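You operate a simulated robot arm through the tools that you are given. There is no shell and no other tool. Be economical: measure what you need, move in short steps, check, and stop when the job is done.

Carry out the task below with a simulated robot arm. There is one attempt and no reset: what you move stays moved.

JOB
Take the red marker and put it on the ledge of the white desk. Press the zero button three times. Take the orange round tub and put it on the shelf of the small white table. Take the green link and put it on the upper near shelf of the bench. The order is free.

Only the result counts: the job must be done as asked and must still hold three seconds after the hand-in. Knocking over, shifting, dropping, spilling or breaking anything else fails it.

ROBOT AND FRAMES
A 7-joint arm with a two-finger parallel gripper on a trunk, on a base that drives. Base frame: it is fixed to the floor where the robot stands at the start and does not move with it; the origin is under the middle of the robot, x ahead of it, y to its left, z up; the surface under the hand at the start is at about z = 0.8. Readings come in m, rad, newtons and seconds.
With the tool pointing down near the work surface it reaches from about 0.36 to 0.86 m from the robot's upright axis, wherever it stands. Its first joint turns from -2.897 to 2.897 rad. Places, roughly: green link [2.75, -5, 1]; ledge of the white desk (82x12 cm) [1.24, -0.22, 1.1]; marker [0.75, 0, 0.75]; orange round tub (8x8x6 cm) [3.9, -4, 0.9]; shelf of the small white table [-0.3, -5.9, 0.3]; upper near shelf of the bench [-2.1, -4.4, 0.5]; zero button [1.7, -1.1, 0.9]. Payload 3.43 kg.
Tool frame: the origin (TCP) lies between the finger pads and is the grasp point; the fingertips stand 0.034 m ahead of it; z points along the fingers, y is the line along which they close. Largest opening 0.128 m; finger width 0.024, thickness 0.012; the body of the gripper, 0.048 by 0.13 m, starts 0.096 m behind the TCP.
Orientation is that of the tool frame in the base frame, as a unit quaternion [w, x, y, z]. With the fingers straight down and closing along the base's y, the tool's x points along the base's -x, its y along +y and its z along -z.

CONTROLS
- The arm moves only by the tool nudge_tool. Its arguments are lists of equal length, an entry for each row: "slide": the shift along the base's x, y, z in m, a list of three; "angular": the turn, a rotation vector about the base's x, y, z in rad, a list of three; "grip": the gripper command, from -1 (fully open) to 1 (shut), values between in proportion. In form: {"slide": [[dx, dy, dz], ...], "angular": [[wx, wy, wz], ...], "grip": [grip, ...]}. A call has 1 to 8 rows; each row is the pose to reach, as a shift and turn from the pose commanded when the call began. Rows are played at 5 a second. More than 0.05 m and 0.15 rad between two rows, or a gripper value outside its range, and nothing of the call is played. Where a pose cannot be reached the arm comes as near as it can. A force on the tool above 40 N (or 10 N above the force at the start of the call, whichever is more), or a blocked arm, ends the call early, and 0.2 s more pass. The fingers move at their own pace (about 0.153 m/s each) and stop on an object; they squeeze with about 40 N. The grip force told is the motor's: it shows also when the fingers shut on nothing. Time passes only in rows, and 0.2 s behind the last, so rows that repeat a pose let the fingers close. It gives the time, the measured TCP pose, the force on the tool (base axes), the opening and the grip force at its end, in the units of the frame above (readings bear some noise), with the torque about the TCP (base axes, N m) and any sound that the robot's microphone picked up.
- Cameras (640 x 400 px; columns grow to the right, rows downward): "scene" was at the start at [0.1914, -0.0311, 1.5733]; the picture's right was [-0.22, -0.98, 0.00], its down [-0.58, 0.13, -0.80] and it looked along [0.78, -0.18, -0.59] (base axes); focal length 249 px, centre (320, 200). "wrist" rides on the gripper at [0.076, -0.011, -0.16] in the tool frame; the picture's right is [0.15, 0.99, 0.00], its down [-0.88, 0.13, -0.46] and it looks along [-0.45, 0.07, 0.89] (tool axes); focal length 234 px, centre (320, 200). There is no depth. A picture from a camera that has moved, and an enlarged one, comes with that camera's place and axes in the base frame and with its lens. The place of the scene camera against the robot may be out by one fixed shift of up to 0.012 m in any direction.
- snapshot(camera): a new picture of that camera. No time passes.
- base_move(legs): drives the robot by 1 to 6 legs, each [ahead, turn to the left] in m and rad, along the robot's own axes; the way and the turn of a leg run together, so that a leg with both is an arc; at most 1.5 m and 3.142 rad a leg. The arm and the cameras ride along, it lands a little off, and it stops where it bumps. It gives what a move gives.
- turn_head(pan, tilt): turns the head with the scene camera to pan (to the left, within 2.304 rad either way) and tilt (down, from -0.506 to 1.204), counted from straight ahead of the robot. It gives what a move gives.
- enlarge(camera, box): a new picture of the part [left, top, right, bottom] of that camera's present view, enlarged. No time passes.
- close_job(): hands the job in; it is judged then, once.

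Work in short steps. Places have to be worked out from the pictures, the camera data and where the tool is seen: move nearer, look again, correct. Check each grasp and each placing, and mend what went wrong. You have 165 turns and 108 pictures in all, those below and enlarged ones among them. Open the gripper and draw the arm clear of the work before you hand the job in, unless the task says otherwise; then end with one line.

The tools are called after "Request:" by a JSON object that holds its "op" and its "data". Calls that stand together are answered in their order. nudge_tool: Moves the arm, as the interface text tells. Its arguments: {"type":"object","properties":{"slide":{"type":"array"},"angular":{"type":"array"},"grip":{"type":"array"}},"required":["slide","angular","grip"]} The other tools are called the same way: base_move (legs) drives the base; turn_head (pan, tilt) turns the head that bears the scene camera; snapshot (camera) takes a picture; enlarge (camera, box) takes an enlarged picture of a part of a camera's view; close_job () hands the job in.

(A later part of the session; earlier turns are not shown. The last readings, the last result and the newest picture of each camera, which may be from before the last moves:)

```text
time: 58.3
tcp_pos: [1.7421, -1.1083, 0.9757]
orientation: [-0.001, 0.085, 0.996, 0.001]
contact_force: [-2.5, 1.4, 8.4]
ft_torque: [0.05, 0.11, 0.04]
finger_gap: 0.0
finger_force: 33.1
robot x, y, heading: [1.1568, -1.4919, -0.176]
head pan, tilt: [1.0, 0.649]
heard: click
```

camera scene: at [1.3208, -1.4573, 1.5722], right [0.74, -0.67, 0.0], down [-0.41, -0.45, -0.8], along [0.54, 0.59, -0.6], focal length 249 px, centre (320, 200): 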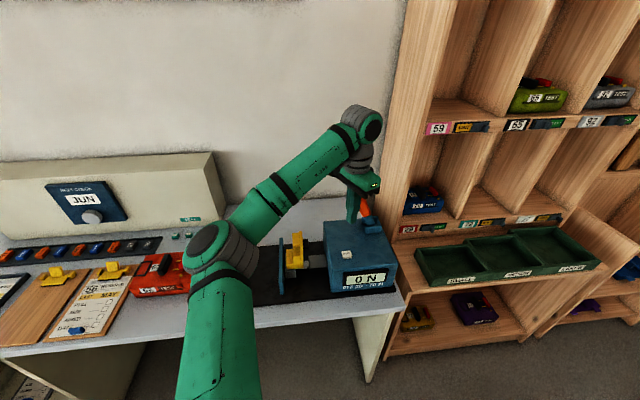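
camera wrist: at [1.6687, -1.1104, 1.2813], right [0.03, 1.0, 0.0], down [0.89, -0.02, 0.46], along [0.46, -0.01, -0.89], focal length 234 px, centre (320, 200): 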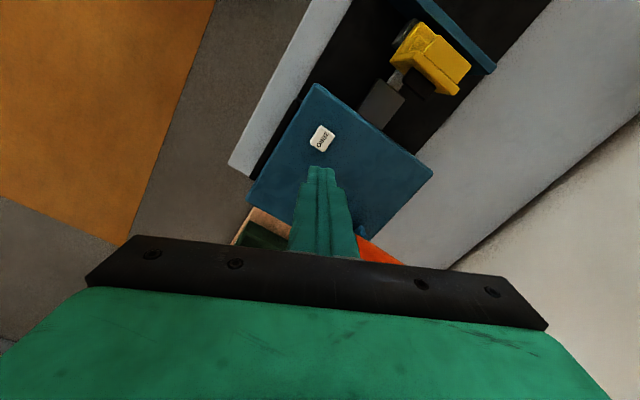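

Second click. Now I'll release and press the third time.

Request:
{"op": "nudge_tool", "data": {"slide": [[0, 0, 0.01], [0, 0, 0.02], [0, 0, 0.02]], "angular": [[0, 0, 0], [0, 0, 0], [0, 0, 0]], "grip": [1, 1, 1]}}

Request:
{"op": "nudge_tool", "data": {"slide": [[0, 0, -0.008], [0, 0, -0.013], [0, 0, -0.017], [0, 0, -0.02]], "angular": [[0, 0, 0], [0, 0, 0], [0, 0, 0], [0, 0, 0]], "grip": [1, 1, 1, 1]}}

Request:
{"op": "nudge_tool", "data": {"slide": [[0, 0, 0.015], [0, 0, 0.05], [0, 0, 0.1], [0, 0, 0.15], [-0.005, -0.01, 0.2], [-0.02, -0.04, 0.23], [-0.04, -0.08, 0.25]], "angular": [[0, 0, 0], [0, 0, 0], [0, 0, 0], [0, 0, 0], [0, 0, 0], [0, 0, 0], [0, 0, 0]], "grip": [1, 1, 1, 1, 1, 1, 1]}}

Request:
{"op": "snapshot", "data": {"camera": "scene"}}

```text
time: 59.1
tcp_pos: [1.7399, -1.1075, 0.994]
orientation: [0.0, 0.086, 0.996, 0.001]
contact_force: [-0.2, 0.0, -0.8]
ft_torque: [0.0, -0.03, -0.01]
finger_gap: 0.0
finger_force: 32.5
robot x, y, heading: [1.1559, -1.4915, -0.17]
head pan, tilt: [1.0, 0.649]
```

```text
time: 60.1
tcp_pos: [1.741, -1.1082, 0.9759]
orientation: [0.0, 0.085, 0.996, 0.001]
contact_force: [-1.4, 0.5, 10.5]
ft_torque: [-0.01, 0.07, 0.03]
finger_gap: 0.0
finger_force: 32.3
robot x, y, heading: [1.1618, -1.4951, -0.175]
head pan, tilt: [1.0, 0.649]
heard: click
```

```text
refused: row 5 steps farther than a row can; nothing moved
```

```text
69 pictures are left
camera scene: at [1.3206, -1.4573, 1.5722], right [0.74, -0.67, 0.0], down [-0.41, -0.45, -0.8], along [0.54, 0.59, -0.6], focal length 249 px, centre (320, 200)
```

scene: 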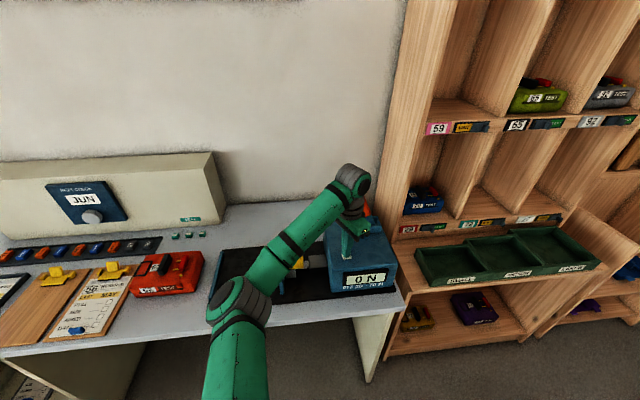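

Three clicks. I'll raise straight up off the button and back out along the inbound route.

Request:
{"op": "nudge_tool", "data": {"slide": [[0, 0, 0.03], [0, 0, 0.07], [0, 0, 0.11], [0, 0, 0.15], [-0.01, -0.02, 0.19], [-0.03, -0.055, 0.215], [-0.05, -0.09, 0.24], [-0.07, -0.125, 0.265]], "angular": [[0, 0, 0], [0, 0, 0], [0, 0, 0], [0, 0, 0], [0, 0, 0], [0, 0, 0], [0, 0, 0], [0, 0, 0]], "grip": [1, 1, 1, 1, 1, 1, 1, 1]}}

Request:
{"op": "nudge_tool", "data": {"slide": [[-0.015, -0.04, 0.02], [-0.03, -0.08, 0.04], [-0.045, -0.12, 0.06], [-0.06, -0.16, 0.08], [-0.07, -0.2, 0.09], [-0.08, -0.24, 0.1], [-0.09, -0.28, 0.11], [-0.1, -0.32, 0.12]], "angular": [[0, 0, 0], [0, 0, 0], [0, 0, 0], [0, 0, 0], [0, 0, 0], [0, 0, 0], [0, 0, 0], [0, 0, 0]], "grip": [1, 1, 1, 1, 1, 1, 1, 1]}}

Request:
{"op": "turn_head", "data": {"pan": -0.4, "tilt": 0.35}}

Request:
{"op": "snapshot", "data": {"camera": "scene"}}

```text
time: 61.9
tcp_pos: [1.6717, -1.234, 1.2391]
orientation: [0.001, 0.085, 0.996, 0.0]
contact_force: [0.2, 0.5, -0.7]
ft_torque: [-0.03, -0.01, 0.0]
finger_gap: 0.0
finger_force: 33.2
robot x, y, heading: [1.1584, -1.4919, -0.17]
head pan, tilt: [1.0, 0.649]
```

```text
time: 63.7
tcp_pos: [1.5714, -1.553, 1.3615]
orientation: [0.0, 0.086, 0.996, -0.001]
contact_force: [-0.1, 0.5, 0.2]
ft_torque: [-0.02, 0.01, 0.03]
finger_gap: 0.0001
finger_force: 32.9
robot x, y, heading: [1.1581, -1.4935, -0.172]
head pan, tilt: [1.0, 0.649]
```

```text
time: 65.3
tcp_pos: [1.5715, -1.553, 1.3607]
orientation: [0.001, 0.085, 0.996, 0.001]
contact_force: [-0.2, 0.2, -0.6]
ft_torque: [0.0, 0.02, 0.0]
finger_gap: 0.0001
finger_force: 33.0
robot x, y, heading: [1.1565, -1.4914, -0.167]
head pan, tilt: [-0.4, 0.351]
```

```text
68 pictures are left
camera scene: at [1.3409, -1.5714, 1.5992], right [-0.54, -0.84, 0.0], down [-0.29, 0.18, -0.94], along [0.79, -0.51, -0.34], focal length 249 px, centre (320, 200)
```

scene: 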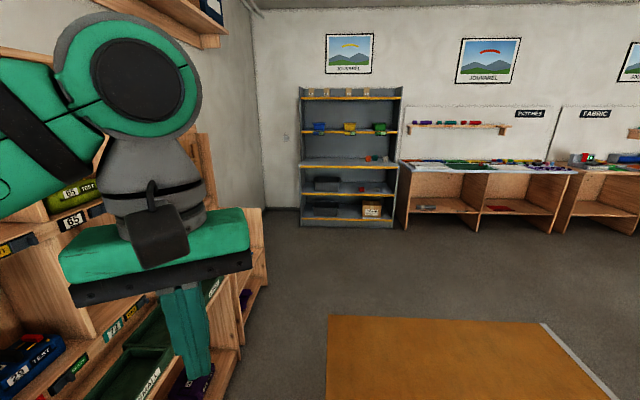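

The rack with the tub is ahead. Enlarging it and the neighbouring benches.

Request:
{"op": "enlarge", "data": {"camera": "scene", "box": [290, 80, 410, 230]}}

Request:
{"op": "enlarge", "data": {"camera": "scene", "box": [395, 110, 640, 235]}}

```text
2.67 times, centred on (350, 155) of scene
camera zoom: at [1.3409, -1.5714, 1.5992], right [-0.54, -0.84, 0.0], down [-0.29, 0.18, -0.94], along [0.79, -0.51, -0.34], focal length 664 px, centre (240, 320)
```

zoom: 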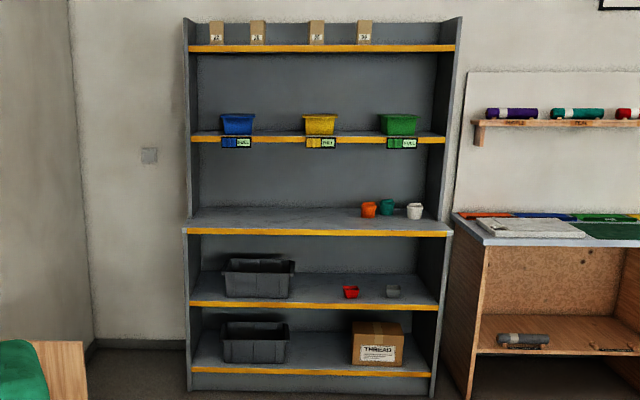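

```text
2.61 times, centred on (518, 172) of scene
camera zoom: at [1.3409, -1.5714, 1.5992], right [-0.54, -0.84, 0.0], down [-0.29, 0.18, -0.94], along [0.79, -0.51, -0.34], focal length 651 px, centre (-196, 272)
```

zoom: 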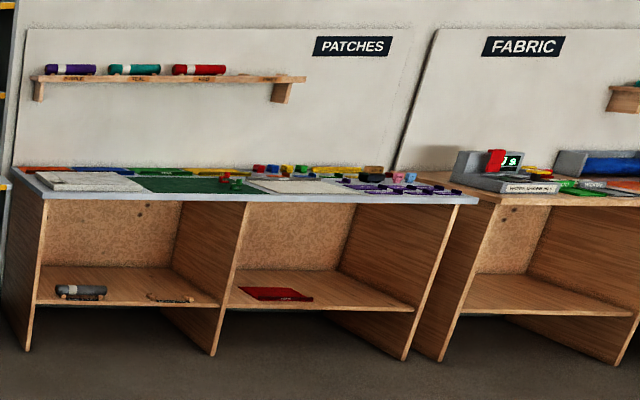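

The orange tub sits on the middle shelf (z≈0.88), close to a teal and a white tub. I'll turn and drive toward it, stopping short to look.

Request:
{"op": "base_move", "data": {"legs": [[0, -0.6], [1.3, 0], [1.2, 0.13]]}}

Request:
{"op": "turn_head", "data": {"pan": 0.0, "tilt": 0.4}}

Request:
{"op": "snapshot", "data": {"camera": "scene"}}

```text
time: 79.4
tcp_pos: [3.3593, -3.4288, 1.3618]
orientation: [0.0, 0.321, 0.947, 0.0]
contact_force: [0.7, 0.1, 0.3]
ft_torque: [0.0, 0.02, -0.02]
finger_gap: 0.0002
finger_force: 33.5
robot x, y, heading: [3.0231, -3.1814, -0.655]
head pan, tilt: [-0.4, 0.351]
```

```text
time: 80.2
tcp_pos: [3.3604, -3.4295, 1.3607]
orientation: [0.0, 0.322, 0.947, -0.001]
contact_force: [-0.3, -0.4, 0.4]
ft_torque: [-0.04, 0.02, 0.0]
finger_gap: 0.0
finger_force: 32.6
robot x, y, heading: [3.0211, -3.1811, -0.654]
head pan, tilt: [0.0, 0.4]
```

```text
65 pictures are left
camera scene: at [3.1809, -3.3142, 1.5947], right [-0.61, -0.79, 0.0], down [-0.31, 0.24, -0.92], along [0.73, -0.56, -0.39], focal length 249 px, centre (320, 200)
```

scene: 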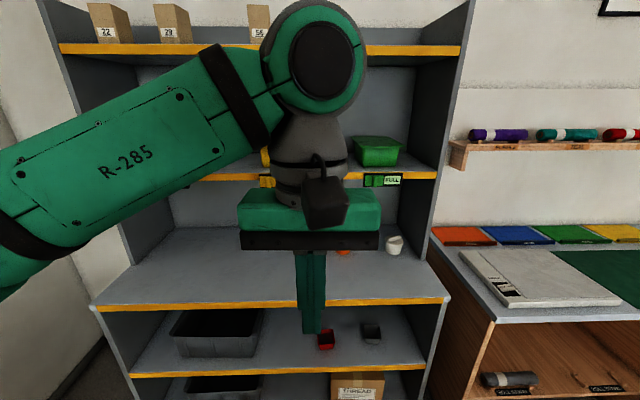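

The tub is near (3.88, -4.0), about 14 cm under the upper shelf, so I'll need a tilted approach. First I'll swing the arm left for a clear view.

Request:
{"op": "nudge_tool", "data": {"slide": [[0.02, 0.04, 0.0], [0.04, 0.08, 0.0], [0.055, 0.12, 0], [0.07, 0.16, 0], [0.08, 0.2, 0]], "angular": [[-0.07, -0.097, 0], [-0.14, -0.194, 0], [-0.21, -0.291, 0], [-0.28, -0.388, 0], [-0.35, -0.485, 0]], "grip": [0, -1, -1, -1, -1]}}

Request:
{"op": "enlarge", "data": {"camera": "scene", "box": [260, 160, 460, 320]}}

Request:
{"op": "snapshot", "data": {"camera": "wrist"}}

```text
time: 81.4
tcp_pos: [3.4419, -3.229, 1.3617]
orientation: [0.284, 0.308, 0.904, -0.087]
contact_force: [-0.7, 0.0, 0.5]
ft_torque: [0.04, 0.02, 0.01]
finger_gap: 0.1281
finger_force: 0.0
robot x, y, heading: [3.027, -3.1828, -0.655]
head pan, tilt: [0.0, 0.4]
```

```text
2.50 times, centred on (360, 240) of scene
camera zoom: at [3.181, -3.3146, 1.5946], right [-0.61, -0.79, 0.0], down [-0.31, 0.24, -0.92], along [0.73, -0.56, -0.39], focal length 623 px, centre (220, 100)
```

zoom: 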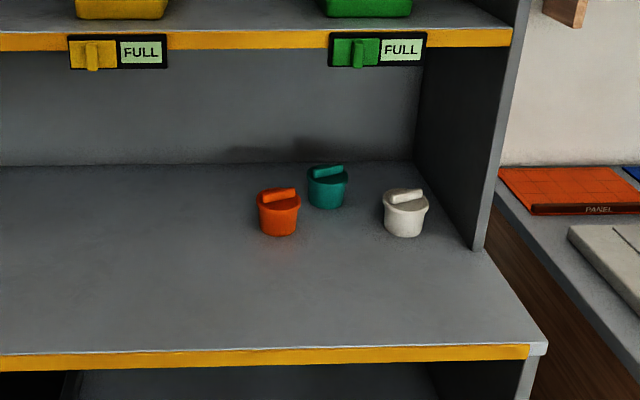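

```text
63 pictures are left
camera wrist: at [3.3126, -3.1474, 1.4523], right [0.5, 0.86, -0.06], down [0.44, -0.19, 0.88], along [0.74, -0.47, -0.48], focal length 234 px, centre (320, 200)
```

wrist: 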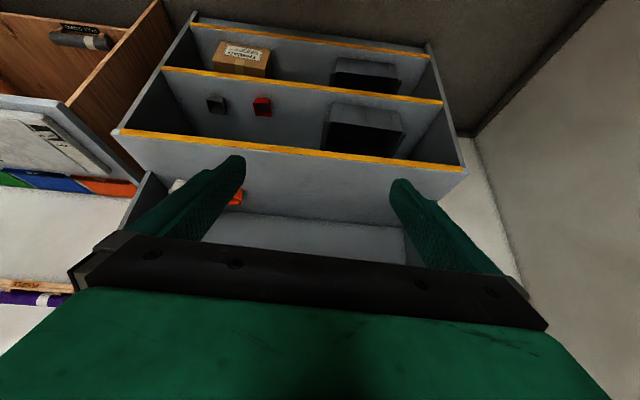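

The orange tub has clear side room (teal is ~14 cm away diagonally). I'll drive 0.45 m closer.

Request:
{"op": "base_move", "data": {"legs": [[0.45, 0]]}}

Request:
{"op": "turn_head", "data": {"pan": -0.1, "tilt": 0.6}}

Request:
{"op": "snapshot", "data": {"camera": "scene"}}

```text
time: 84.2
tcp_pos: [3.8033, -3.5057, 1.36]
orientation: [0.282, 0.309, 0.904, -0.087]
contact_force: [-0.2, -0.2, 0.2]
ft_torque: [0.0, 0.0, 0.0]
finger_gap: 0.1278
finger_force: 0.1
robot x, y, heading: [3.3822, -3.459, -0.656]
head pan, tilt: [0.0, 0.4]
```

```text
time: 84.9
tcp_pos: [3.8023, -3.5055, 1.3621]
orientation: [0.283, 0.308, 0.904, -0.087]
contact_force: [0.4, -0.3, 0.2]
ft_torque: [-0.02, -0.01, 0.02]
finger_gap: 0.1277
finger_force: 0.1
robot x, y, heading: [3.3835, -3.4567, -0.656]
head pan, tilt: [-0.099, 0.6]
```

```text
62 pictures are left
camera scene: at [3.5327, -3.5949, 1.5765], right [-0.68, -0.73, 0.0], down [-0.41, 0.39, -0.83], along [0.6, -0.56, -0.56], focal length 249 px, centre (320, 200)
```

scene: 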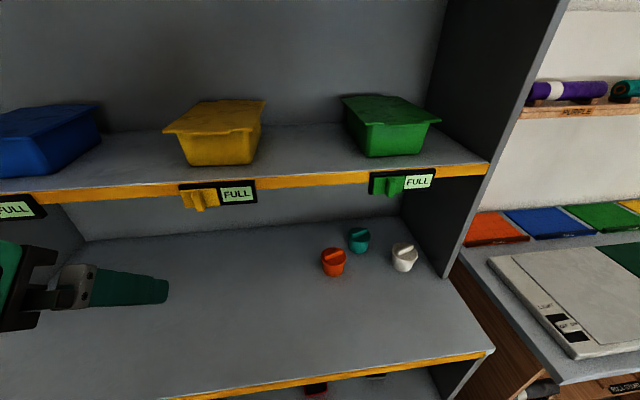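

Tub centre is about (3.94, -4.025), shelf at about 0.883. I'll go to a low waypoint in front of the shelf with a 45° tilt, staying below the upper shelf.

Request:
{"op": "nudge_tool", "data": {"slide": [[-0.012, -0.033, -0.033], [-0.023, -0.066, -0.066], [-0.035, -0.1, -0.098], [-0.047, -0.133, -0.131], [-0.058, -0.166, -0.164], [-0.07, -0.2, -0.197], [-0.082, -0.233, -0.23], [-0.093, -0.265, -0.262]], "angular": [[-0.015, -0.019, 0], [-0.03, -0.038, 0], [-0.045, -0.057, 0], [-0.06, -0.075, 0], [-0.075, -0.094, 0], [-0.09, -0.113, 0], [-0.105, -0.132, 0], [-0.115, -0.15, 0]], "grip": [-1, -1, -1, -1, -1, -1, -1, -1]}}

Request:
{"op": "snapshot", "data": {"camera": "wrist"}}

Request:
{"op": "snapshot", "data": {"camera": "scene"}}

```text
time: 86.7
tcp_pos: [3.7604, -3.8488, 1.1219]
orientation: [0.365, 0.296, 0.875, -0.115]
contact_force: [-0.4, 1.0, 0.8]
ft_torque: [-0.02, 0.05, -0.08]
finger_gap: 0.1279
finger_force: 0.1
out of reach, approached as far as the arm can: row 3, 4, 5, 6, 7, 8
robot x, y, heading: [3.3828, -3.4602, -0.654]
head pan, tilt: [-0.099, 0.6]
```

```text
61 pictures are left
camera wrist: at [3.6206, -3.7577, 1.1823], right [0.51, 0.85, -0.09], down [0.31, -0.09, 0.95], along [0.8, -0.51, -0.31], focal length 234 px, centre (320, 200)
```

wrist: 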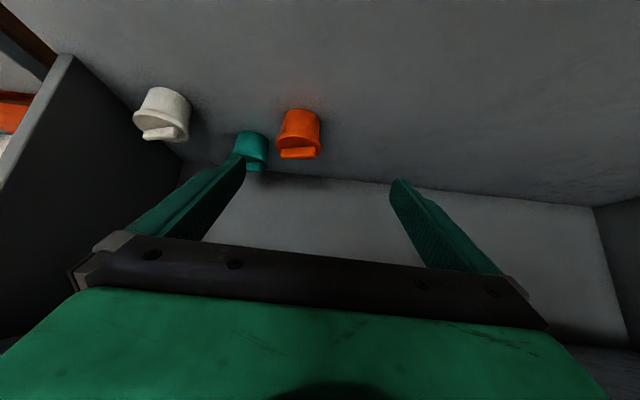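

```text
60 pictures are left
camera scene: at [3.5328, -3.5943, 1.5765], right [-0.68, -0.73, 0.0], down [-0.41, 0.39, -0.83], along [0.6, -0.56, -0.56], focal length 249 px, centre (320, 200)
```

scene: 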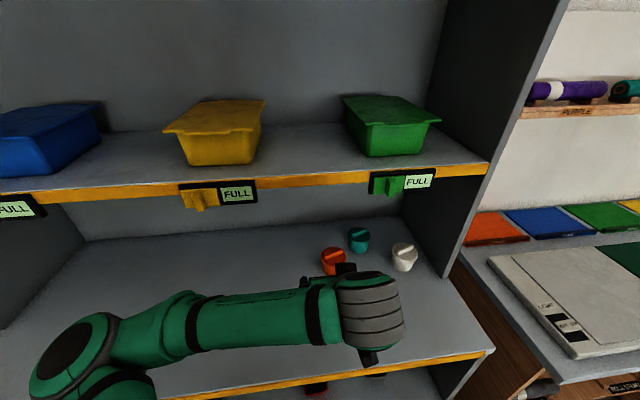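

The wrist view agrees with the tub at about (3.93, -4.025). I'll move to the pre-grasp in front of and above the tub.

Request:
{"op": "nudge_tool", "data": {"slide": [[0.022, -0.026, -0.023], [0.044, -0.051, -0.047], [0.066, -0.077, -0.07], [0.088, -0.103, -0.094], [0.109, -0.128, -0.117]], "angular": [[0, 0, 0], [0, 0, 0], [0, 0, 0], [0, 0, 0], [0, 0, 0]], "grip": [-1, -1, -1, -1, -1]}}

Request:
{"op": "snapshot", "data": {"camera": "wrist"}}

```text
time: 87.9
tcp_pos: [3.8734, -3.9754, 1.0025]
orientation: [0.366, 0.297, 0.875, -0.115]
contact_force: [-0.1, -0.8, -1.0]
ft_torque: [0.03, 0.0, 0.0]
finger_gap: 0.1279
finger_force: 0.1
robot x, y, heading: [3.3842, -3.4584, -0.656]
head pan, tilt: [-0.099, 0.6]
```

```text
59 pictures are left
camera wrist: at [3.7333, -3.8853, 1.0627], right [0.52, 0.85, -0.09], down [0.31, -0.09, 0.95], along [0.8, -0.52, -0.31], focal length 234 px, centre (320, 200)
```

wrist: 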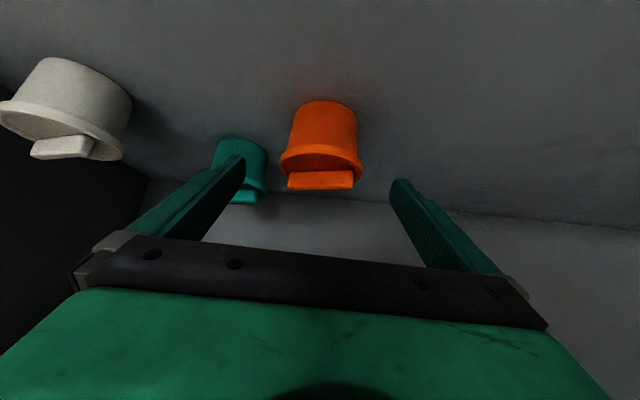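

Aligned with the tub. Advancing along the tool direction to straddle it.

Request:
{"op": "nudge_tool", "data": {"slide": [[0.02, -0.016, -0.024], [0.04, -0.033, -0.047], [0.058, -0.048, -0.07]], "angular": [[0, 0, 0], [0, 0, 0], [0, 0, 0]], "grip": [-1, -1, -1]}}

Request:
{"op": "snapshot", "data": {"camera": "wrist"}}

Request:
{"op": "enlarge", "data": {"camera": "scene", "box": [260, 200, 440, 330]}}

```text
time: 88.7
tcp_pos: [3.9305, -4.0251, 0.9356]
orientation: [0.366, 0.297, 0.874, -0.114]
contact_force: [0.1, -0.4, -0.3]
ft_torque: [0.01, -0.03, -0.04]
finger_gap: 0.1278
finger_force: 0.0
robot x, y, heading: [3.3811, -3.4603, -0.651]
head pan, tilt: [-0.099, 0.6]
```

```text
58 pictures are left
camera wrist: at [3.7913, -3.934, 0.9948], right [0.52, 0.85, -0.09], down [0.31, -0.09, 0.95], along [0.8, -0.52, -0.31], focal length 234 px, centre (320, 200)
```

wrist: 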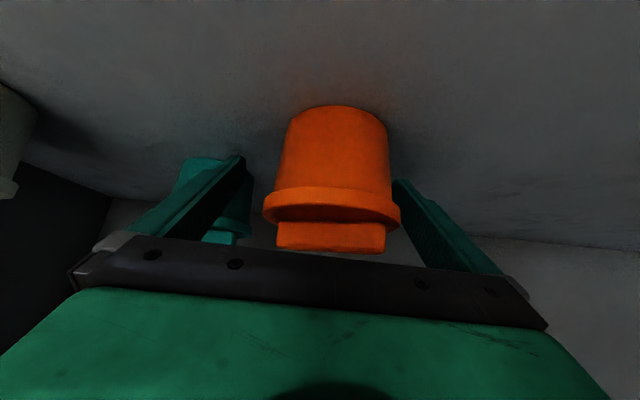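

```text
3.08 times, centred on (350, 265) of scene
camera zoom: at [3.5326, -3.595, 1.5764], right [-0.68, -0.73, 0.0], down [-0.41, 0.39, -0.83], along [0.6, -0.56, -0.56], focal length 766 px, centre (228, 0)
```

zoom: 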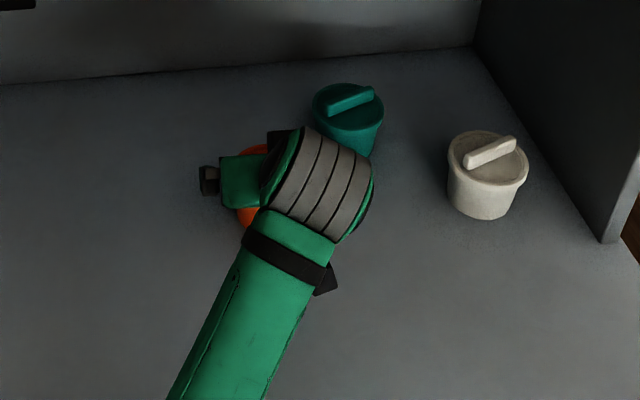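

Centred within ~5 mm. I'll lower 12 mm to grip the body below the lid rim, then close.

Request:
{"op": "nudge_tool", "data": {"slide": [[0.002, 0.003, -0.006], [0.002, 0.003, -0.012], [0.002, 0.003, -0.012], [0.002, 0.003, -0.012], [0.002, 0.003, -0.012], [0.002, 0.003, -0.012]], "angular": [[0, 0, 0], [0, 0, 0], [0, 0, 0], [0, 0, 0], [0, 0, 0], [0, 0, 0]], "grip": [-1, -1, -0.3, 0.3, 1, 1]}}

Request:
{"op": "snapshot", "data": {"camera": "wrist"}}

```text
time: 89.3
tcp_pos: [3.9331, -4.0236, 0.9339]
orientation: [0.372, 0.297, 0.871, -0.121]
contact_force: [-5.1, 3.0, 6.4]
ft_torque: [-0.29, 0.36, -0.37]
finger_gap: 0.1276
finger_force: 0.1
robot x, y, heading: [3.3823, -3.4544, -0.657]
head pan, tilt: [-0.099, 0.6]
stopped in row 2: the force on the tool passed its limit at 48 N (the readings are from after the stop); the commanded pose is now the measured one
```

```text
56 pictures are left
camera wrist: at [3.7925, -3.9312, 0.99], right [0.52, 0.85, -0.1], down [0.3, -0.08, 0.95], along [0.8, -0.52, -0.29], focal length 234 px, centre (320, 200)
```

wrist: 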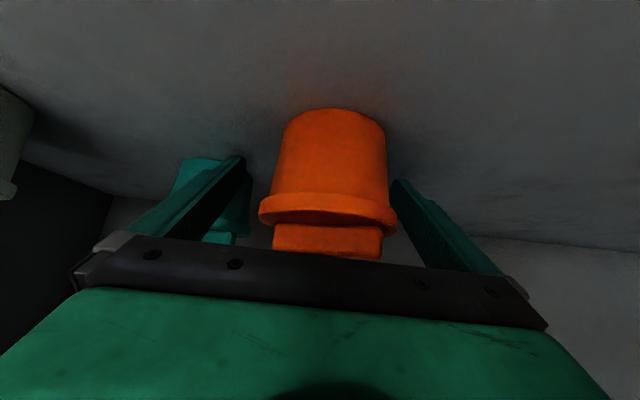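

Contact was the right fingertip on the shelf, so the shelf is at about z=0.90. I'll lift 4 mm and close here, which is still below the rim.

Request:
{"op": "nudge_tool", "data": {"slide": [[-0.003, 0.004, 0.004], [-0.003, 0.004, 0.004], [-0.003, 0.004, 0.004], [-0.003, 0.004, 0.004], [-0.003, 0.004, 0.004]], "angular": [[0, 0, 0], [0, 0, 0], [0, 0, 0], [0, 0, 0], [0, 0, 0]], "grip": [-1, -0.3, 0.3, 1, 1]}}

Request:
{"op": "snapshot", "data": {"camera": "wrist"}}

```text
time: 90.5
tcp_pos: [3.9291, -4.0208, 0.937]
orientation: [0.373, 0.295, 0.871, -0.12]
contact_force: [-0.5, -0.9, 2.7]
ft_torque: [0.04, -0.01, 0.03]
finger_gap: 0.0847
finger_force: 39.8
robot x, y, heading: [3.3849, -3.4592, -0.653]
head pan, tilt: [-0.099, 0.6]
```

```text
55 pictures are left
camera wrist: at [3.7895, -3.9275, 0.9938], right [0.52, 0.85, -0.1], down [0.3, -0.08, 0.95], along [0.8, -0.52, -0.29], focal length 234 px, centre (320, 200)
```

wrist: 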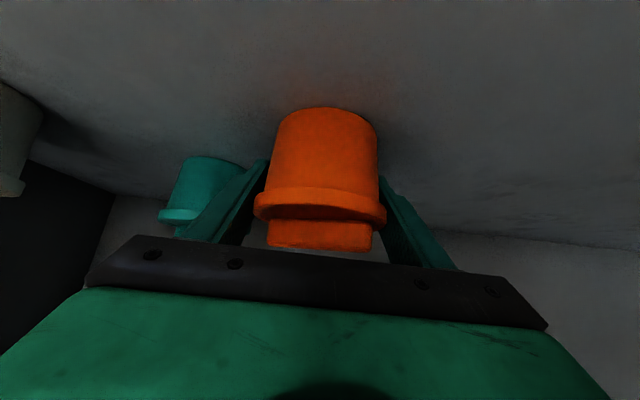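

Gripped at 85 mm. Lifting a few centimetres to check.

Request:
{"op": "nudge_tool", "data": {"slide": [[0, 0, 0.02], [0, 0, 0.04], [-0.01, 0.008, 0.06]], "angular": [[0, 0, 0], [0, 0, 0], [0, 0, 0]], "grip": [1, 1, 1]}}

Request:
{"op": "snapshot", "data": {"camera": "wrist"}}

```text
time: 91.3
tcp_pos: [3.9205, -4.0116, 0.9967]
orientation: [0.371, 0.296, 0.872, -0.12]
contact_force: [-0.6, 0.3, -0.5]
ft_torque: [0.01, 0.02, 0.0]
finger_gap: 0.0853
finger_force: 40.3
robot x, y, heading: [3.3823, -3.4567, -0.652]
head pan, tilt: [-0.099, 0.6]
```

```text
54 pictures are left
camera wrist: at [3.7797, -3.9194, 1.053], right [0.52, 0.85, -0.09], down [0.3, -0.08, 0.95], along [0.8, -0.52, -0.29], focal length 234 px, centre (320, 200)
```

wrist: 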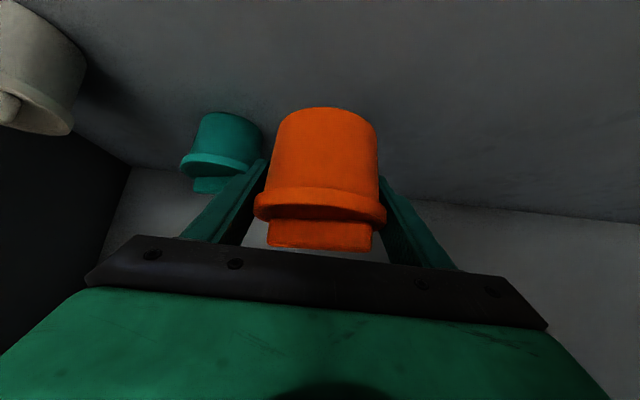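

The whole tub is lifted. Backing out under the upper shelf, then reversing the base.

Request:
{"op": "nudge_tool", "data": {"slide": [[-0.03, 0.023, 0.01], [-0.06, 0.046, 0.03], [-0.09, 0.068, 0.05], [-0.12, 0.091, 0.07], [-0.15, 0.114, 0.085], [-0.175, 0.134, 0.1]], "angular": [[0, 0, 0], [0, 0, 0], [0, 0, 0], [0, 0, 0], [0, 0, 0], [0, 0, 0]], "grip": [1, 1, 1, 1, 1, 1]}}

Request:
{"op": "base_move", "data": {"legs": [[-0.8, 0]]}}

Request:
{"op": "turn_head", "data": {"pan": -0.9, "tilt": 0.4}}

Request:
{"op": "snapshot", "data": {"camera": "scene"}}

```text
time: 92.9
tcp_pos: [3.7912, -3.8313, 1.0952]
orientation: [0.378, 0.241, 0.889, -0.095]
contact_force: [-1.5, -0.3, -1.2]
ft_torque: [0.09, -0.06, 0.05]
finger_gap: 0.085
finger_force: 40.2
robot x, y, heading: [3.3843, -3.4596, -0.655]
head pan, tilt: [-0.099, 0.6]
stopped in row 6: the arm was blocked; the commanded pose is now the measured one
```

```text
time: 97.2
tcp_pos: [3.1583, -3.3463, 1.0954]
orientation: [0.38, 0.235, 0.89, -0.094]
contact_force: [-1.0, 0.2, -1.8]
ft_torque: [0.03, -0.01, -0.02]
finger_gap: 0.085
finger_force: 40.3
robot x, y, heading: [2.7473, -2.9792, -0.638]
head pan, tilt: [-0.099, 0.6]
```

```text
time: 98.3
tcp_pos: [3.1583, -3.3457, 1.0954]
orientation: [0.379, 0.236, 0.89, -0.094]
contact_force: [-0.6, 0.6, -1.1]
ft_torque: [0.01, -0.01, 0.02]
finger_gap: 0.0851
finger_force: 40.3
robot x, y, heading: [2.7451, -2.9775, -0.638]
head pan, tilt: [-0.901, 0.4]
```

```text
53 pictures are left
camera scene: at [2.8347, -3.1445, 1.5946], right [-1.0, -0.03, 0.0], down [-0.01, 0.39, -0.92], along [0.03, -0.92, -0.39], focal length 249 px, centre (320, 200)
```

scene: 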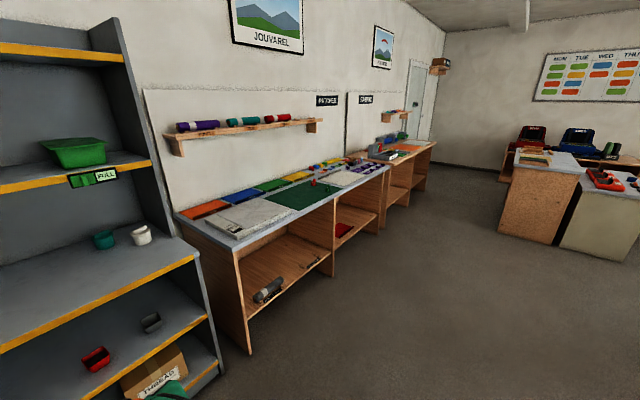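

Enlarging the patches bench to find the green link, and the far tables on the right.

Request:
{"op": "enlarge", "data": {"camera": "scene", "box": [200, 130, 440, 260]}}

Request:
{"op": "enlarge", "data": {"camera": "scene", "box": [480, 110, 640, 270]}}

```text
2.67 times, centred on (320, 195) of scene
camera zoom: at [2.8347, -3.1445, 1.5946], right [-1.0, -0.03, 0.0], down [-0.01, 0.39, -0.92], along [0.03, -0.92, -0.39], focal length 664 px, centre (320, 213)
```

zoom: 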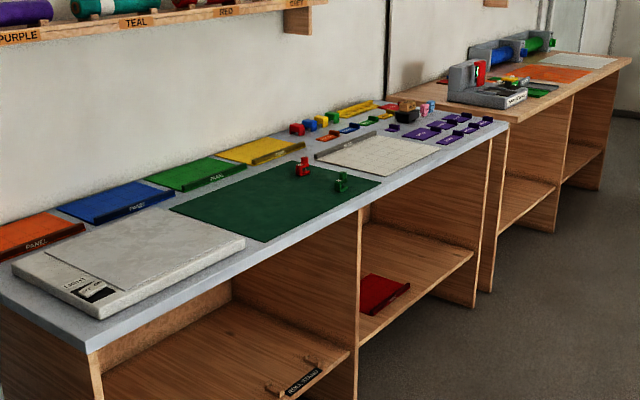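

```text
2.50 times, centred on (560, 190) of scene
camera zoom: at [2.8347, -3.1445, 1.5946], right [-1.0, -0.03, 0.0], down [-0.01, 0.39, -0.92], along [0.03, -0.92, -0.39], focal length 623 px, centre (-280, 225)
```

zoom: 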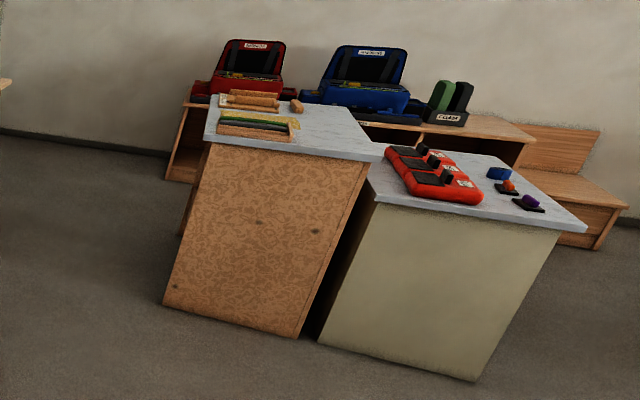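

The green link candidate is on the green mat at about (2.83, -4.98). With the tub in hand, I'll first drive to about (1.5, -4.3) to survey the white table.

Request:
{"op": "base_move", "data": {"legs": [[0, -1.69], [1.4, 0], [0.4, 0]]}}

Request:
{"op": "turn_head", "data": {"pan": -0.2, "tilt": 0.35}}

Request:
{"op": "snapshot", "data": {"camera": "scene"}}

```text
time: 111.9
tcp_pos: [1.1248, -4.645, 1.0949]
orientation: [0.185, 0.818, 0.422, -0.344]
contact_force: [-0.2, 0.1, -1.7]
ft_torque: [-0.06, -0.01, -0.01]
finger_gap: 0.0848
finger_force: 39.9
robot x, y, heading: [1.5329, -4.2744, -2.314]
head pan, tilt: [-0.901, 0.4]
```

```text
time: 113.0
tcp_pos: [1.1247, -4.6456, 1.0945]
orientation: [0.185, 0.818, 0.422, -0.344]
contact_force: [1.0, -0.9, -2.4]
ft_torque: [-0.02, 0.01, 0.02]
finger_gap: 0.085
finger_force: 39.9
robot x, y, heading: [1.5305, -4.2775, -2.312]
head pan, tilt: [-0.201, 0.351]
```

```text
50 pictures are left
camera scene: at [1.3882, -4.4176, 1.5992], right [-0.59, 0.81, 0.0], down [0.28, 0.2, -0.94], along [-0.76, -0.55, -0.34], focal length 249 px, centre (320, 200)
```

scene: 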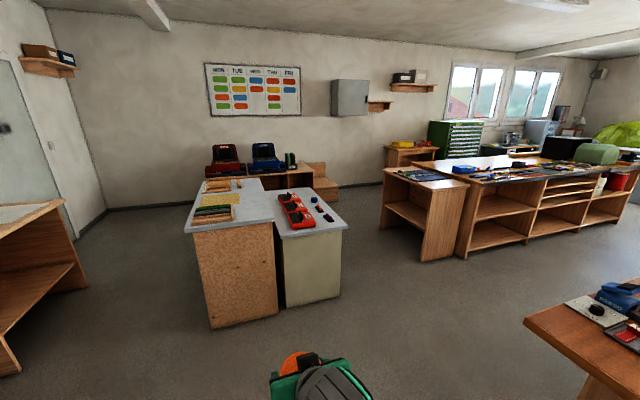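

The target bench is beyond on the right, and the white table's open side likely faces the aisle on its far side. I'll drive around: ahead, right along the corridor, then look into the aisle.

Request:
{"op": "base_move", "data": {"legs": [[1.15, 0], [0, -1.458], [1.2, 0], [0, 1.57]]}}

Request:
{"op": "turn_head", "data": {"pan": 0.3, "tilt": 0.6}}

Request:
{"op": "snapshot", "data": {"camera": "scene"}}

```text
time: 133.0
tcp_pos: [-0.5842, -4.8441, 1.0944]
orientation: [0.206, 0.79, 0.473, -0.332]
contact_force: [0.4, -0.2, -0.9]
ft_torque: [0.0, 0.01, 0.01]
finger_gap: 0.0851
finger_force: 40.2
robot x, y, heading: [-0.2253, -4.4242, -2.187]
head pan, tilt: [-0.201, 0.351]
```

```text
time: 133.9
tcp_pos: [-0.5846, -4.8438, 1.0956]
orientation: [0.207, 0.79, 0.473, -0.332]
contact_force: [0.7, -1.5, -0.9]
ft_torque: [-0.01, -0.02, -0.02]
finger_gap: 0.0848
finger_force: 39.6
robot x, y, heading: [-0.2228, -4.4203, -2.183]
head pan, tilt: [0.3, 0.6]
```

```text
49 pictures are left
camera scene: at [-0.3121, -4.6049, 1.5765], right [-0.95, 0.31, 0.0], down [0.18, 0.54, -0.83], along [-0.26, -0.78, -0.56], focal length 249 px, centre (320, 200)
```

scene: 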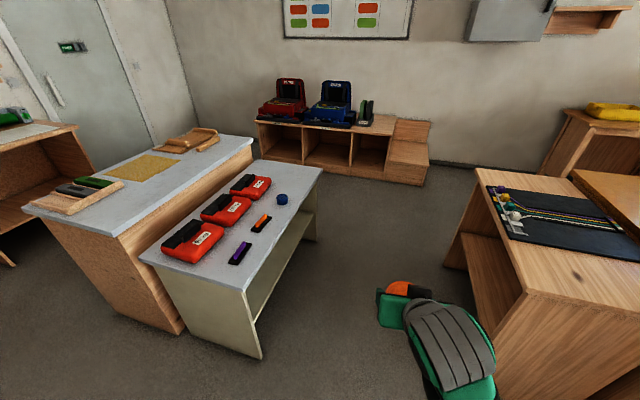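

Enlarging the white table's open side to see the shelf.

Request:
{"op": "enlarge", "data": {"camera": "scene", "box": [200, 150, 360, 370]}}

```text
1.82 times, centred on (280, 260) of scene
camera zoom: at [-0.3121, -4.6049, 1.5765], right [-0.95, 0.31, 0.0], down [0.18, 0.54, -0.83], along [-0.26, -0.78, -0.56], focal length 453 px, centre (393, 91)
```

zoom: 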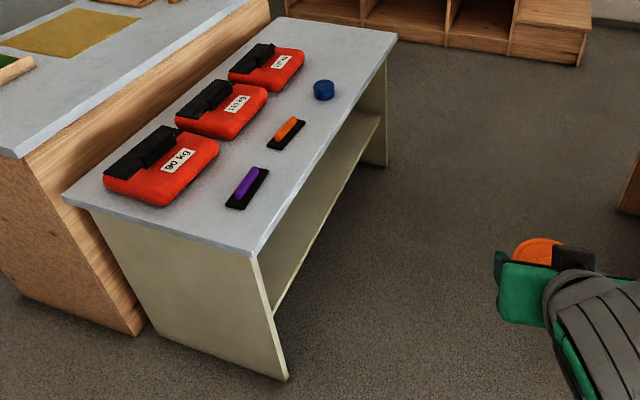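

The shelf (z≈0.3) is open on the aisle side between the end panels, and the table top underside is about 0.6. I'll drive into the aisle and turn to face the shelf.

Request:
{"op": "base_move", "data": {"legs": [[1.22, 0], [0, 1.55]]}}

Request:
{"op": "turn_head", "data": {"pan": 0.0, "tilt": 0.9}}

Request:
{"op": "snapshot", "data": {"camera": "scene"}}

```text
time: 144.5
tcp_pos: [-0.5081, -5.789, 1.094]
orientation: [0.381, 0.214, 0.895, -0.084]
contact_force: [0.4, -1.3, -0.3]
ft_torque: [-0.03, -0.04, 0.04]
finger_gap: 0.085
finger_force: 40.1
robot x, y, heading: [-0.9357, -5.4401, -0.592]
head pan, tilt: [0.3, 0.6]
```

```text
time: 145.3
tcp_pos: [-0.5073, -5.79, 1.0954]
orientation: [0.381, 0.214, 0.896, -0.084]
contact_force: [-0.5, 1.0, -2.2]
ft_torque: [-0.02, -0.03, 0.03]
finger_gap: 0.0847
finger_force: 40.1
robot x, y, heading: [-0.9323, -5.4444, -0.592]
head pan, tilt: [0.0, 0.901]
```

```text
47 pictures are left
camera scene: at [-0.7847, -5.5528, 1.5517], right [-0.56, -0.83, 0.0], down [-0.65, 0.44, -0.62], along [0.52, -0.35, -0.78], focal length 249 px, centre (320, 200)
```

scene: 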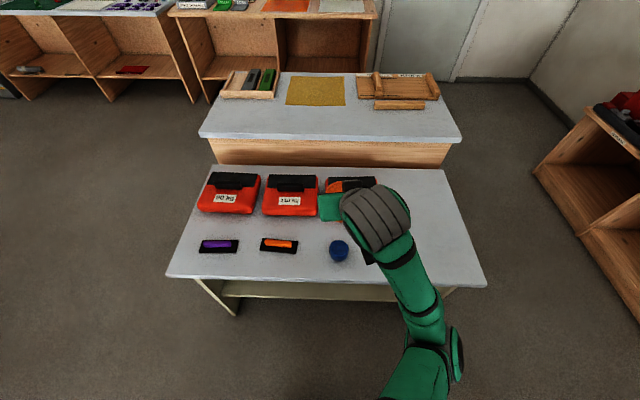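

The tub is still upright (tilt matches the grasp). I'll back the base 12 cm and lower the arm in front of the table edge.

Request:
{"op": "base_move", "data": {"legs": [[-0.12, 0]]}}

Request:
{"op": "nudge_tool", "data": {"slide": [[-0.004, 0.003, -0.045], [-0.008, 0.006, -0.09], [-0.012, 0.009, -0.135], [-0.016, 0.012, -0.18], [-0.02, 0.014, -0.225], [-0.024, 0.016, -0.27], [-0.028, 0.018, -0.315], [-0.032, 0.02, -0.36]], "angular": [[0, 0, -0.02], [0, 0, -0.04], [0, 0, -0.06], [0, 0, -0.08], [0, 0, -0.1], [0, 0, -0.12], [0, 0, -0.14], [0, 0, -0.15]], "grip": [1, 1, 1, 1, 1, 1, 1, 1]}}

Request:
{"op": "snapshot", "data": {"camera": "scene"}}

Request:
{"op": "snapshot", "data": {"camera": "wrist"}}

```text
time: 146.4
tcp_pos: [-0.5268, -5.7747, 1.0942]
orientation: [0.38, 0.214, 0.896, -0.084]
contact_force: [0.9, -0.6, -1.4]
ft_torque: [0.01, 0.02, -0.02]
finger_gap: 0.0849
finger_force: 40.3
robot x, y, heading: [-0.9612, -5.4278, -0.594]
head pan, tilt: [0.0, 0.901]
stopped in leg 1: the robot was blocked; the commanded pose is now the measured one
```

```text
time: 148.2
tcp_pos: [-0.5563, -5.7593, 0.7534]
orientation: [0.386, 0.276, 0.872, -0.119]
contact_force: [-0.3, 0.9, 6.8]
ft_torque: [0.02, -0.02, -0.01]
finger_gap: 0.0848
finger_force: 40.6
out of reach, approached as far as the arm can: row 2
robot x, y, heading: [-0.9533, -5.429, -0.596]
head pan, tilt: [0.0, 0.901]
stopped in row 8: the force on the tool passed its limit at 83 N (the readings are from after the stop); the commanded pose is now the measured one
```

```text
46 pictures are left
camera scene: at [-0.8053, -5.5392, 1.5517], right [-0.56, -0.83, 0.0], down [-0.65, 0.44, -0.62], along [0.52, -0.35, -0.78], focal length 249 px, centre (320, 200)
```

scene: 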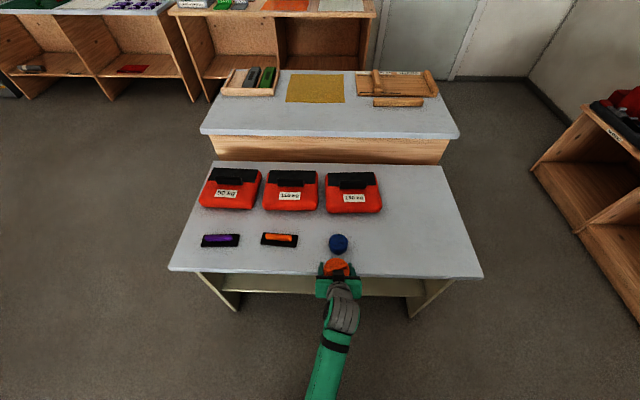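

```text
45 pictures are left
camera wrist: at [-0.7012, -5.6723, 0.8051], right [0.49, 0.87, -0.1], down [0.28, -0.05, 0.96], along [0.83, -0.5, -0.27], focal length 234 px, centre (320, 200)
```

wrist: 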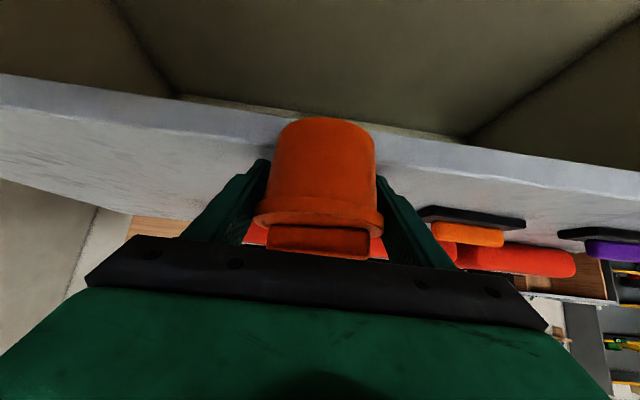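

The base was blocked from behind, so the tub touched the table's edge (top at z≈0.715). I'll lift off right away and retract toward the robot.

Request:
{"op": "nudge_tool", "data": {"slide": [[0, 0, 0.02], [-0.01, 0.007, 0.05], [-0.03, 0.02, 0.06], [-0.05, 0.034, 0.06], [-0.07, 0.047, 0.06], [-0.075, 0.05, 0.06]], "angular": [[0, 0, 0], [0, 0, 0], [0, 0, 0], [0, 0, 0], [0, 0, 0], [0, 0, 0]], "grip": [1, 1, 1, 1, 1, 1]}}

Request:
{"op": "snapshot", "data": {"camera": "scene"}}

Request:
{"op": "snapshot", "data": {"camera": "wrist"}}

```text
time: 149.7
tcp_pos: [-0.6325, -5.71, 0.8115]
orientation: [0.384, 0.277, 0.873, -0.118]
contact_force: [-0.6, -0.5, -1.8]
ft_torque: [-0.02, 0.0, 0.0]
finger_gap: 0.0849
finger_force: 39.6
robot x, y, heading: [-0.9554, -5.4258, -0.591]
head pan, tilt: [0.0, 0.901]
```

```text
44 pictures are left
camera scene: at [-0.8051, -5.5393, 1.5517], right [-0.56, -0.83, 0.0], down [-0.65, 0.44, -0.62], along [0.52, -0.35, -0.78], focal length 249 px, centre (320, 200)
```

scene: 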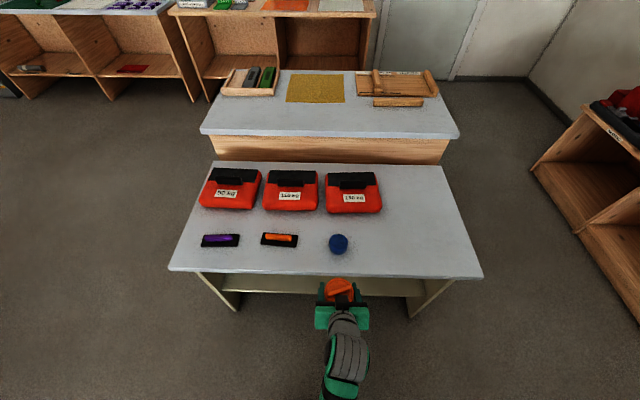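

```text
43 pictures are left
camera wrist: at [-0.7769, -5.6223, 0.8646], right [0.49, 0.87, -0.1], down [0.28, -0.05, 0.96], along [0.83, -0.5, -0.27], focal length 234 px, centre (320, 200)
```

wrist: 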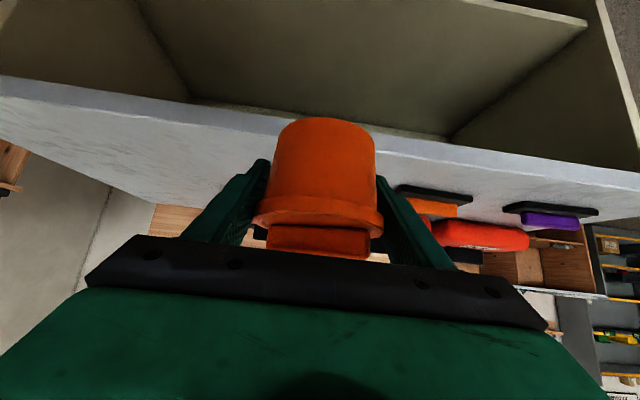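

The retract to f≈0.43 was reachable and clear of the table edge. Lowering straight down.

Request:
{"op": "nudge_tool", "data": {"slide": [[0, 0, -0.045], [0, 0, -0.09], [0, 0, -0.135], [0, 0, -0.18], [0, 0, -0.225], [0, 0, -0.27], [0, 0, -0.315], [0, 0, -0.36]], "angular": [[0, 0, 0], [0, 0, 0], [0, 0, 0], [0, 0, 0], [0, 0, 0], [0, 0, 0], [0, 0, 0], [0, 0, 0]], "grip": [1, 1, 1, 1, 1, 1, 1, 1]}}

Request:
{"op": "snapshot", "data": {"camera": "wrist"}}

```text
time: 151.4
tcp_pos: [-0.6321, -5.7098, 0.4523]
orientation: [0.384, 0.277, 0.873, -0.118]
contact_force: [0.1, 0.1, -1.4]
ft_torque: [-0.04, -0.02, 0.0]
finger_gap: 0.0849
finger_force: 39.6
robot x, y, heading: [-0.9528, -5.4262, -0.59]
head pan, tilt: [0.0, 0.901]
```

```text
42 pictures are left
camera wrist: at [-0.7764, -5.6229, 0.5045], right [0.49, 0.87, -0.1], down [0.28, -0.05, 0.96], along [0.83, -0.5, -0.27], focal length 234 px, centre (320, 200)
```

wrist: 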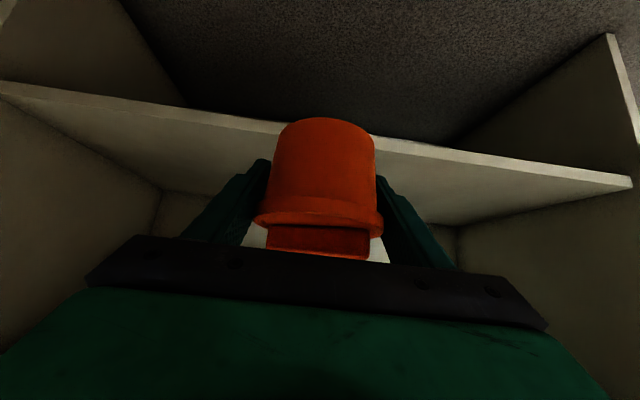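

The shelf edge is right behind the tub at about z=0.32. Moving in over the shelf.

Request:
{"op": "nudge_tool", "data": {"slide": [[0.035, -0.026, -0.005], [0.07, -0.052, -0.01], [0.105, -0.077, -0.01], [0.14, -0.102, -0.01], [0.175, -0.128, -0.01], [0.198, -0.145, -0.01]], "angular": [[0, 0, 0], [0, 0, 0], [0, 0, 0], [0, 0, 0], [0, 0, 0], [0, 0, 0]], "grip": [1, 1, 1, 1, 1, 1]}}

Request:
{"op": "snapshot", "data": {"camera": "wrist"}}

Request:
{"op": "snapshot", "data": {"camera": "scene"}}

```text
time: 152.8
tcp_pos: [-0.4339, -5.8551, 0.4395]
orientation: [0.383, 0.277, 0.873, -0.118]
contact_force: [0.1, 0.2, -2.7]
ft_torque: [-0.01, -0.04, -0.04]
finger_gap: 0.0849
finger_force: 40.0
robot x, y, heading: [-0.9562, -5.4257, -0.593]
head pan, tilt: [0.0, 0.901]
```

```text
41 pictures are left
camera wrist: at [-0.5791, -5.7668, 0.4935], right [0.49, 0.87, -0.1], down [0.29, -0.05, 0.96], along [0.82, -0.5, -0.27], focal length 234 px, centre (320, 200)
```

wrist: 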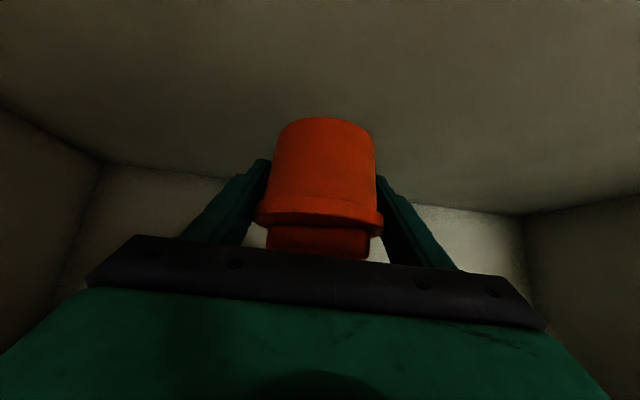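

```text
40 pictures are left
camera scene: at [-0.805, -5.5394, 1.5516], right [-0.56, -0.83, 0.0], down [-0.65, 0.44, -0.62], along [0.52, -0.35, -0.78], focal length 249 px, centre (320, 200)
```

scene: 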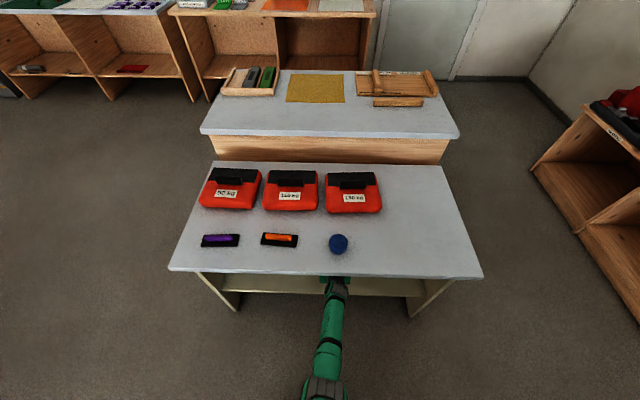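

The tub is over the shelf interior. Lowering toward contact.

Request:
{"op": "nudge_tool", "data": {"slide": [[0, 0, -0.025], [0, 0, -0.05], [0, 0, -0.06], [0, 0, -0.068], [0, 0, -0.074], [0, 0, -0.08]], "angular": [[0, 0, 0], [0, 0, 0], [0, 0, 0], [0, 0, 0], [0, 0, 0], [0, 0, 0]], "grip": [1, 1, 1, 1, 1, 1]}}

Request:
{"op": "nudge_tool", "data": {"slide": [[0, 0, -0.004], [0, 0, -0.008], [0, 0, -0.012], [0, 0, -0.016], [0, 0, -0.02]], "angular": [[0, 0, 0], [0, 0, 0], [0, 0, 0], [0, 0, 0], [0, 0, 0]], "grip": [1, 1, 1, 1, 1]}}

Request:
{"op": "snapshot", "data": {"camera": "wrist"}}

```text
time: 154.2
tcp_pos: [-0.4297, -5.8483, 0.3693]
orientation: [0.379, 0.282, 0.873, -0.12]
contact_force: [0.0, -0.3, -0.6]
ft_torque: [0.0, -0.01, 0.02]
finger_gap: 0.0849
finger_force: 39.7
out of reach, approached as far as the arm can: row 3, 4, 5, 6
robot x, y, heading: [-0.9543, -5.4245, -0.589]
head pan, tilt: [0.0, 0.901]
```

```text
time: 155.4
tcp_pos: [-0.4297, -5.8531, 0.3704]
orientation: [0.383, 0.278, 0.873, -0.119]
contact_force: [0.1, -0.4, -0.4]
ft_torque: [-0.02, -0.05, 0.02]
finger_gap: 0.0846
finger_force: 39.7
out of reach, approached as far as the arm can: row 1, 2, 3, 4, 5
robot x, y, heading: [-0.9572, -5.4301, -0.588]
head pan, tilt: [0.0, 0.901]
```

```text
39 pictures are left
camera wrist: at [-0.5745, -5.7663, 0.4235], right [0.49, 0.87, -0.1], down [0.28, -0.05, 0.96], along [0.83, -0.5, -0.27], focal length 234 px, centre (320, 200)
```

wrist: 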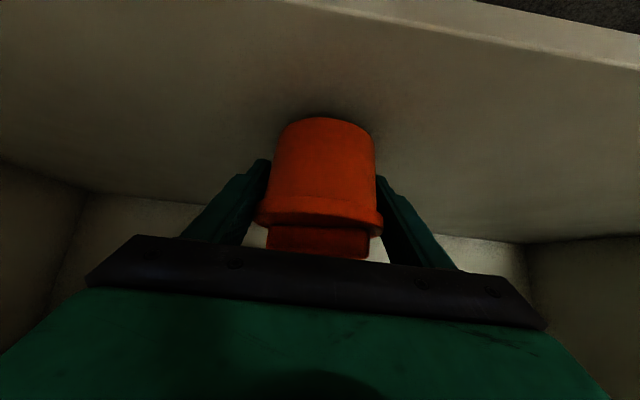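

At the reach limit just above the shelf. I'll raise slightly and pull back 10 cm, then drive the base 12 cm forward.

Request:
{"op": "nudge_tool", "data": {"slide": [[-0.01, 0.007, 0.04], [-0.035, 0.025, 0.05], [-0.06, 0.044, 0.05], [-0.081, 0.059, 0.05]], "angular": [[0, 0, 0], [0, 0, 0], [0, 0, 0], [0, 0, 0]], "grip": [1, 1, 1, 1]}}

Request:
{"op": "base_move", "data": {"legs": [[0.12, 0]]}}

Request:
{"op": "snapshot", "data": {"camera": "wrist"}}

```text
time: 156.4
tcp_pos: [-0.5094, -5.7968, 0.4197]
orientation: [0.384, 0.277, 0.873, -0.119]
contact_force: [0.6, 0.4, -0.9]
ft_torque: [0.01, -0.04, 0.02]
finger_gap: 0.0851
finger_force: 39.8
robot x, y, heading: [-0.9595, -5.4238, -0.589]
head pan, tilt: [0.0, 0.901]
```

```text
time: 157.7
tcp_pos: [-0.4102, -5.8621, 0.4192]
orientation: [0.385, 0.277, 0.873, -0.118]
contact_force: [-0.3, 0.5, -1.5]
ft_torque: [0.0, -0.01, 0.01]
finger_gap: 0.0849
finger_force: 40.0
robot x, y, heading: [-0.8556, -5.4959, -0.593]
head pan, tilt: [0.0, 0.901]
```

```text
38 pictures are left
camera wrist: at [-0.5557, -5.7743, 0.4726], right [0.49, 0.87, -0.1], down [0.28, -0.05, 0.96], along [0.83, -0.5, -0.27], focal length 234 px, centre (320, 200)
```

wrist: 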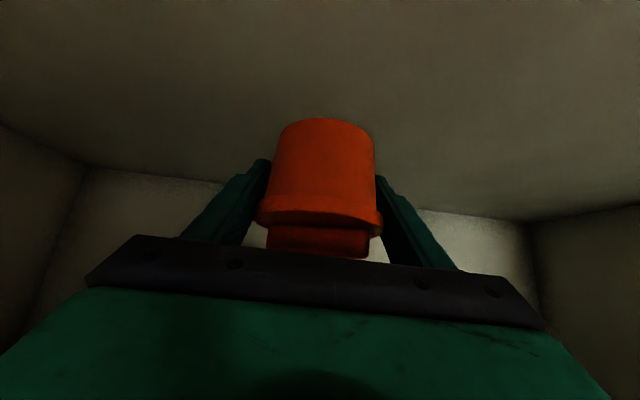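

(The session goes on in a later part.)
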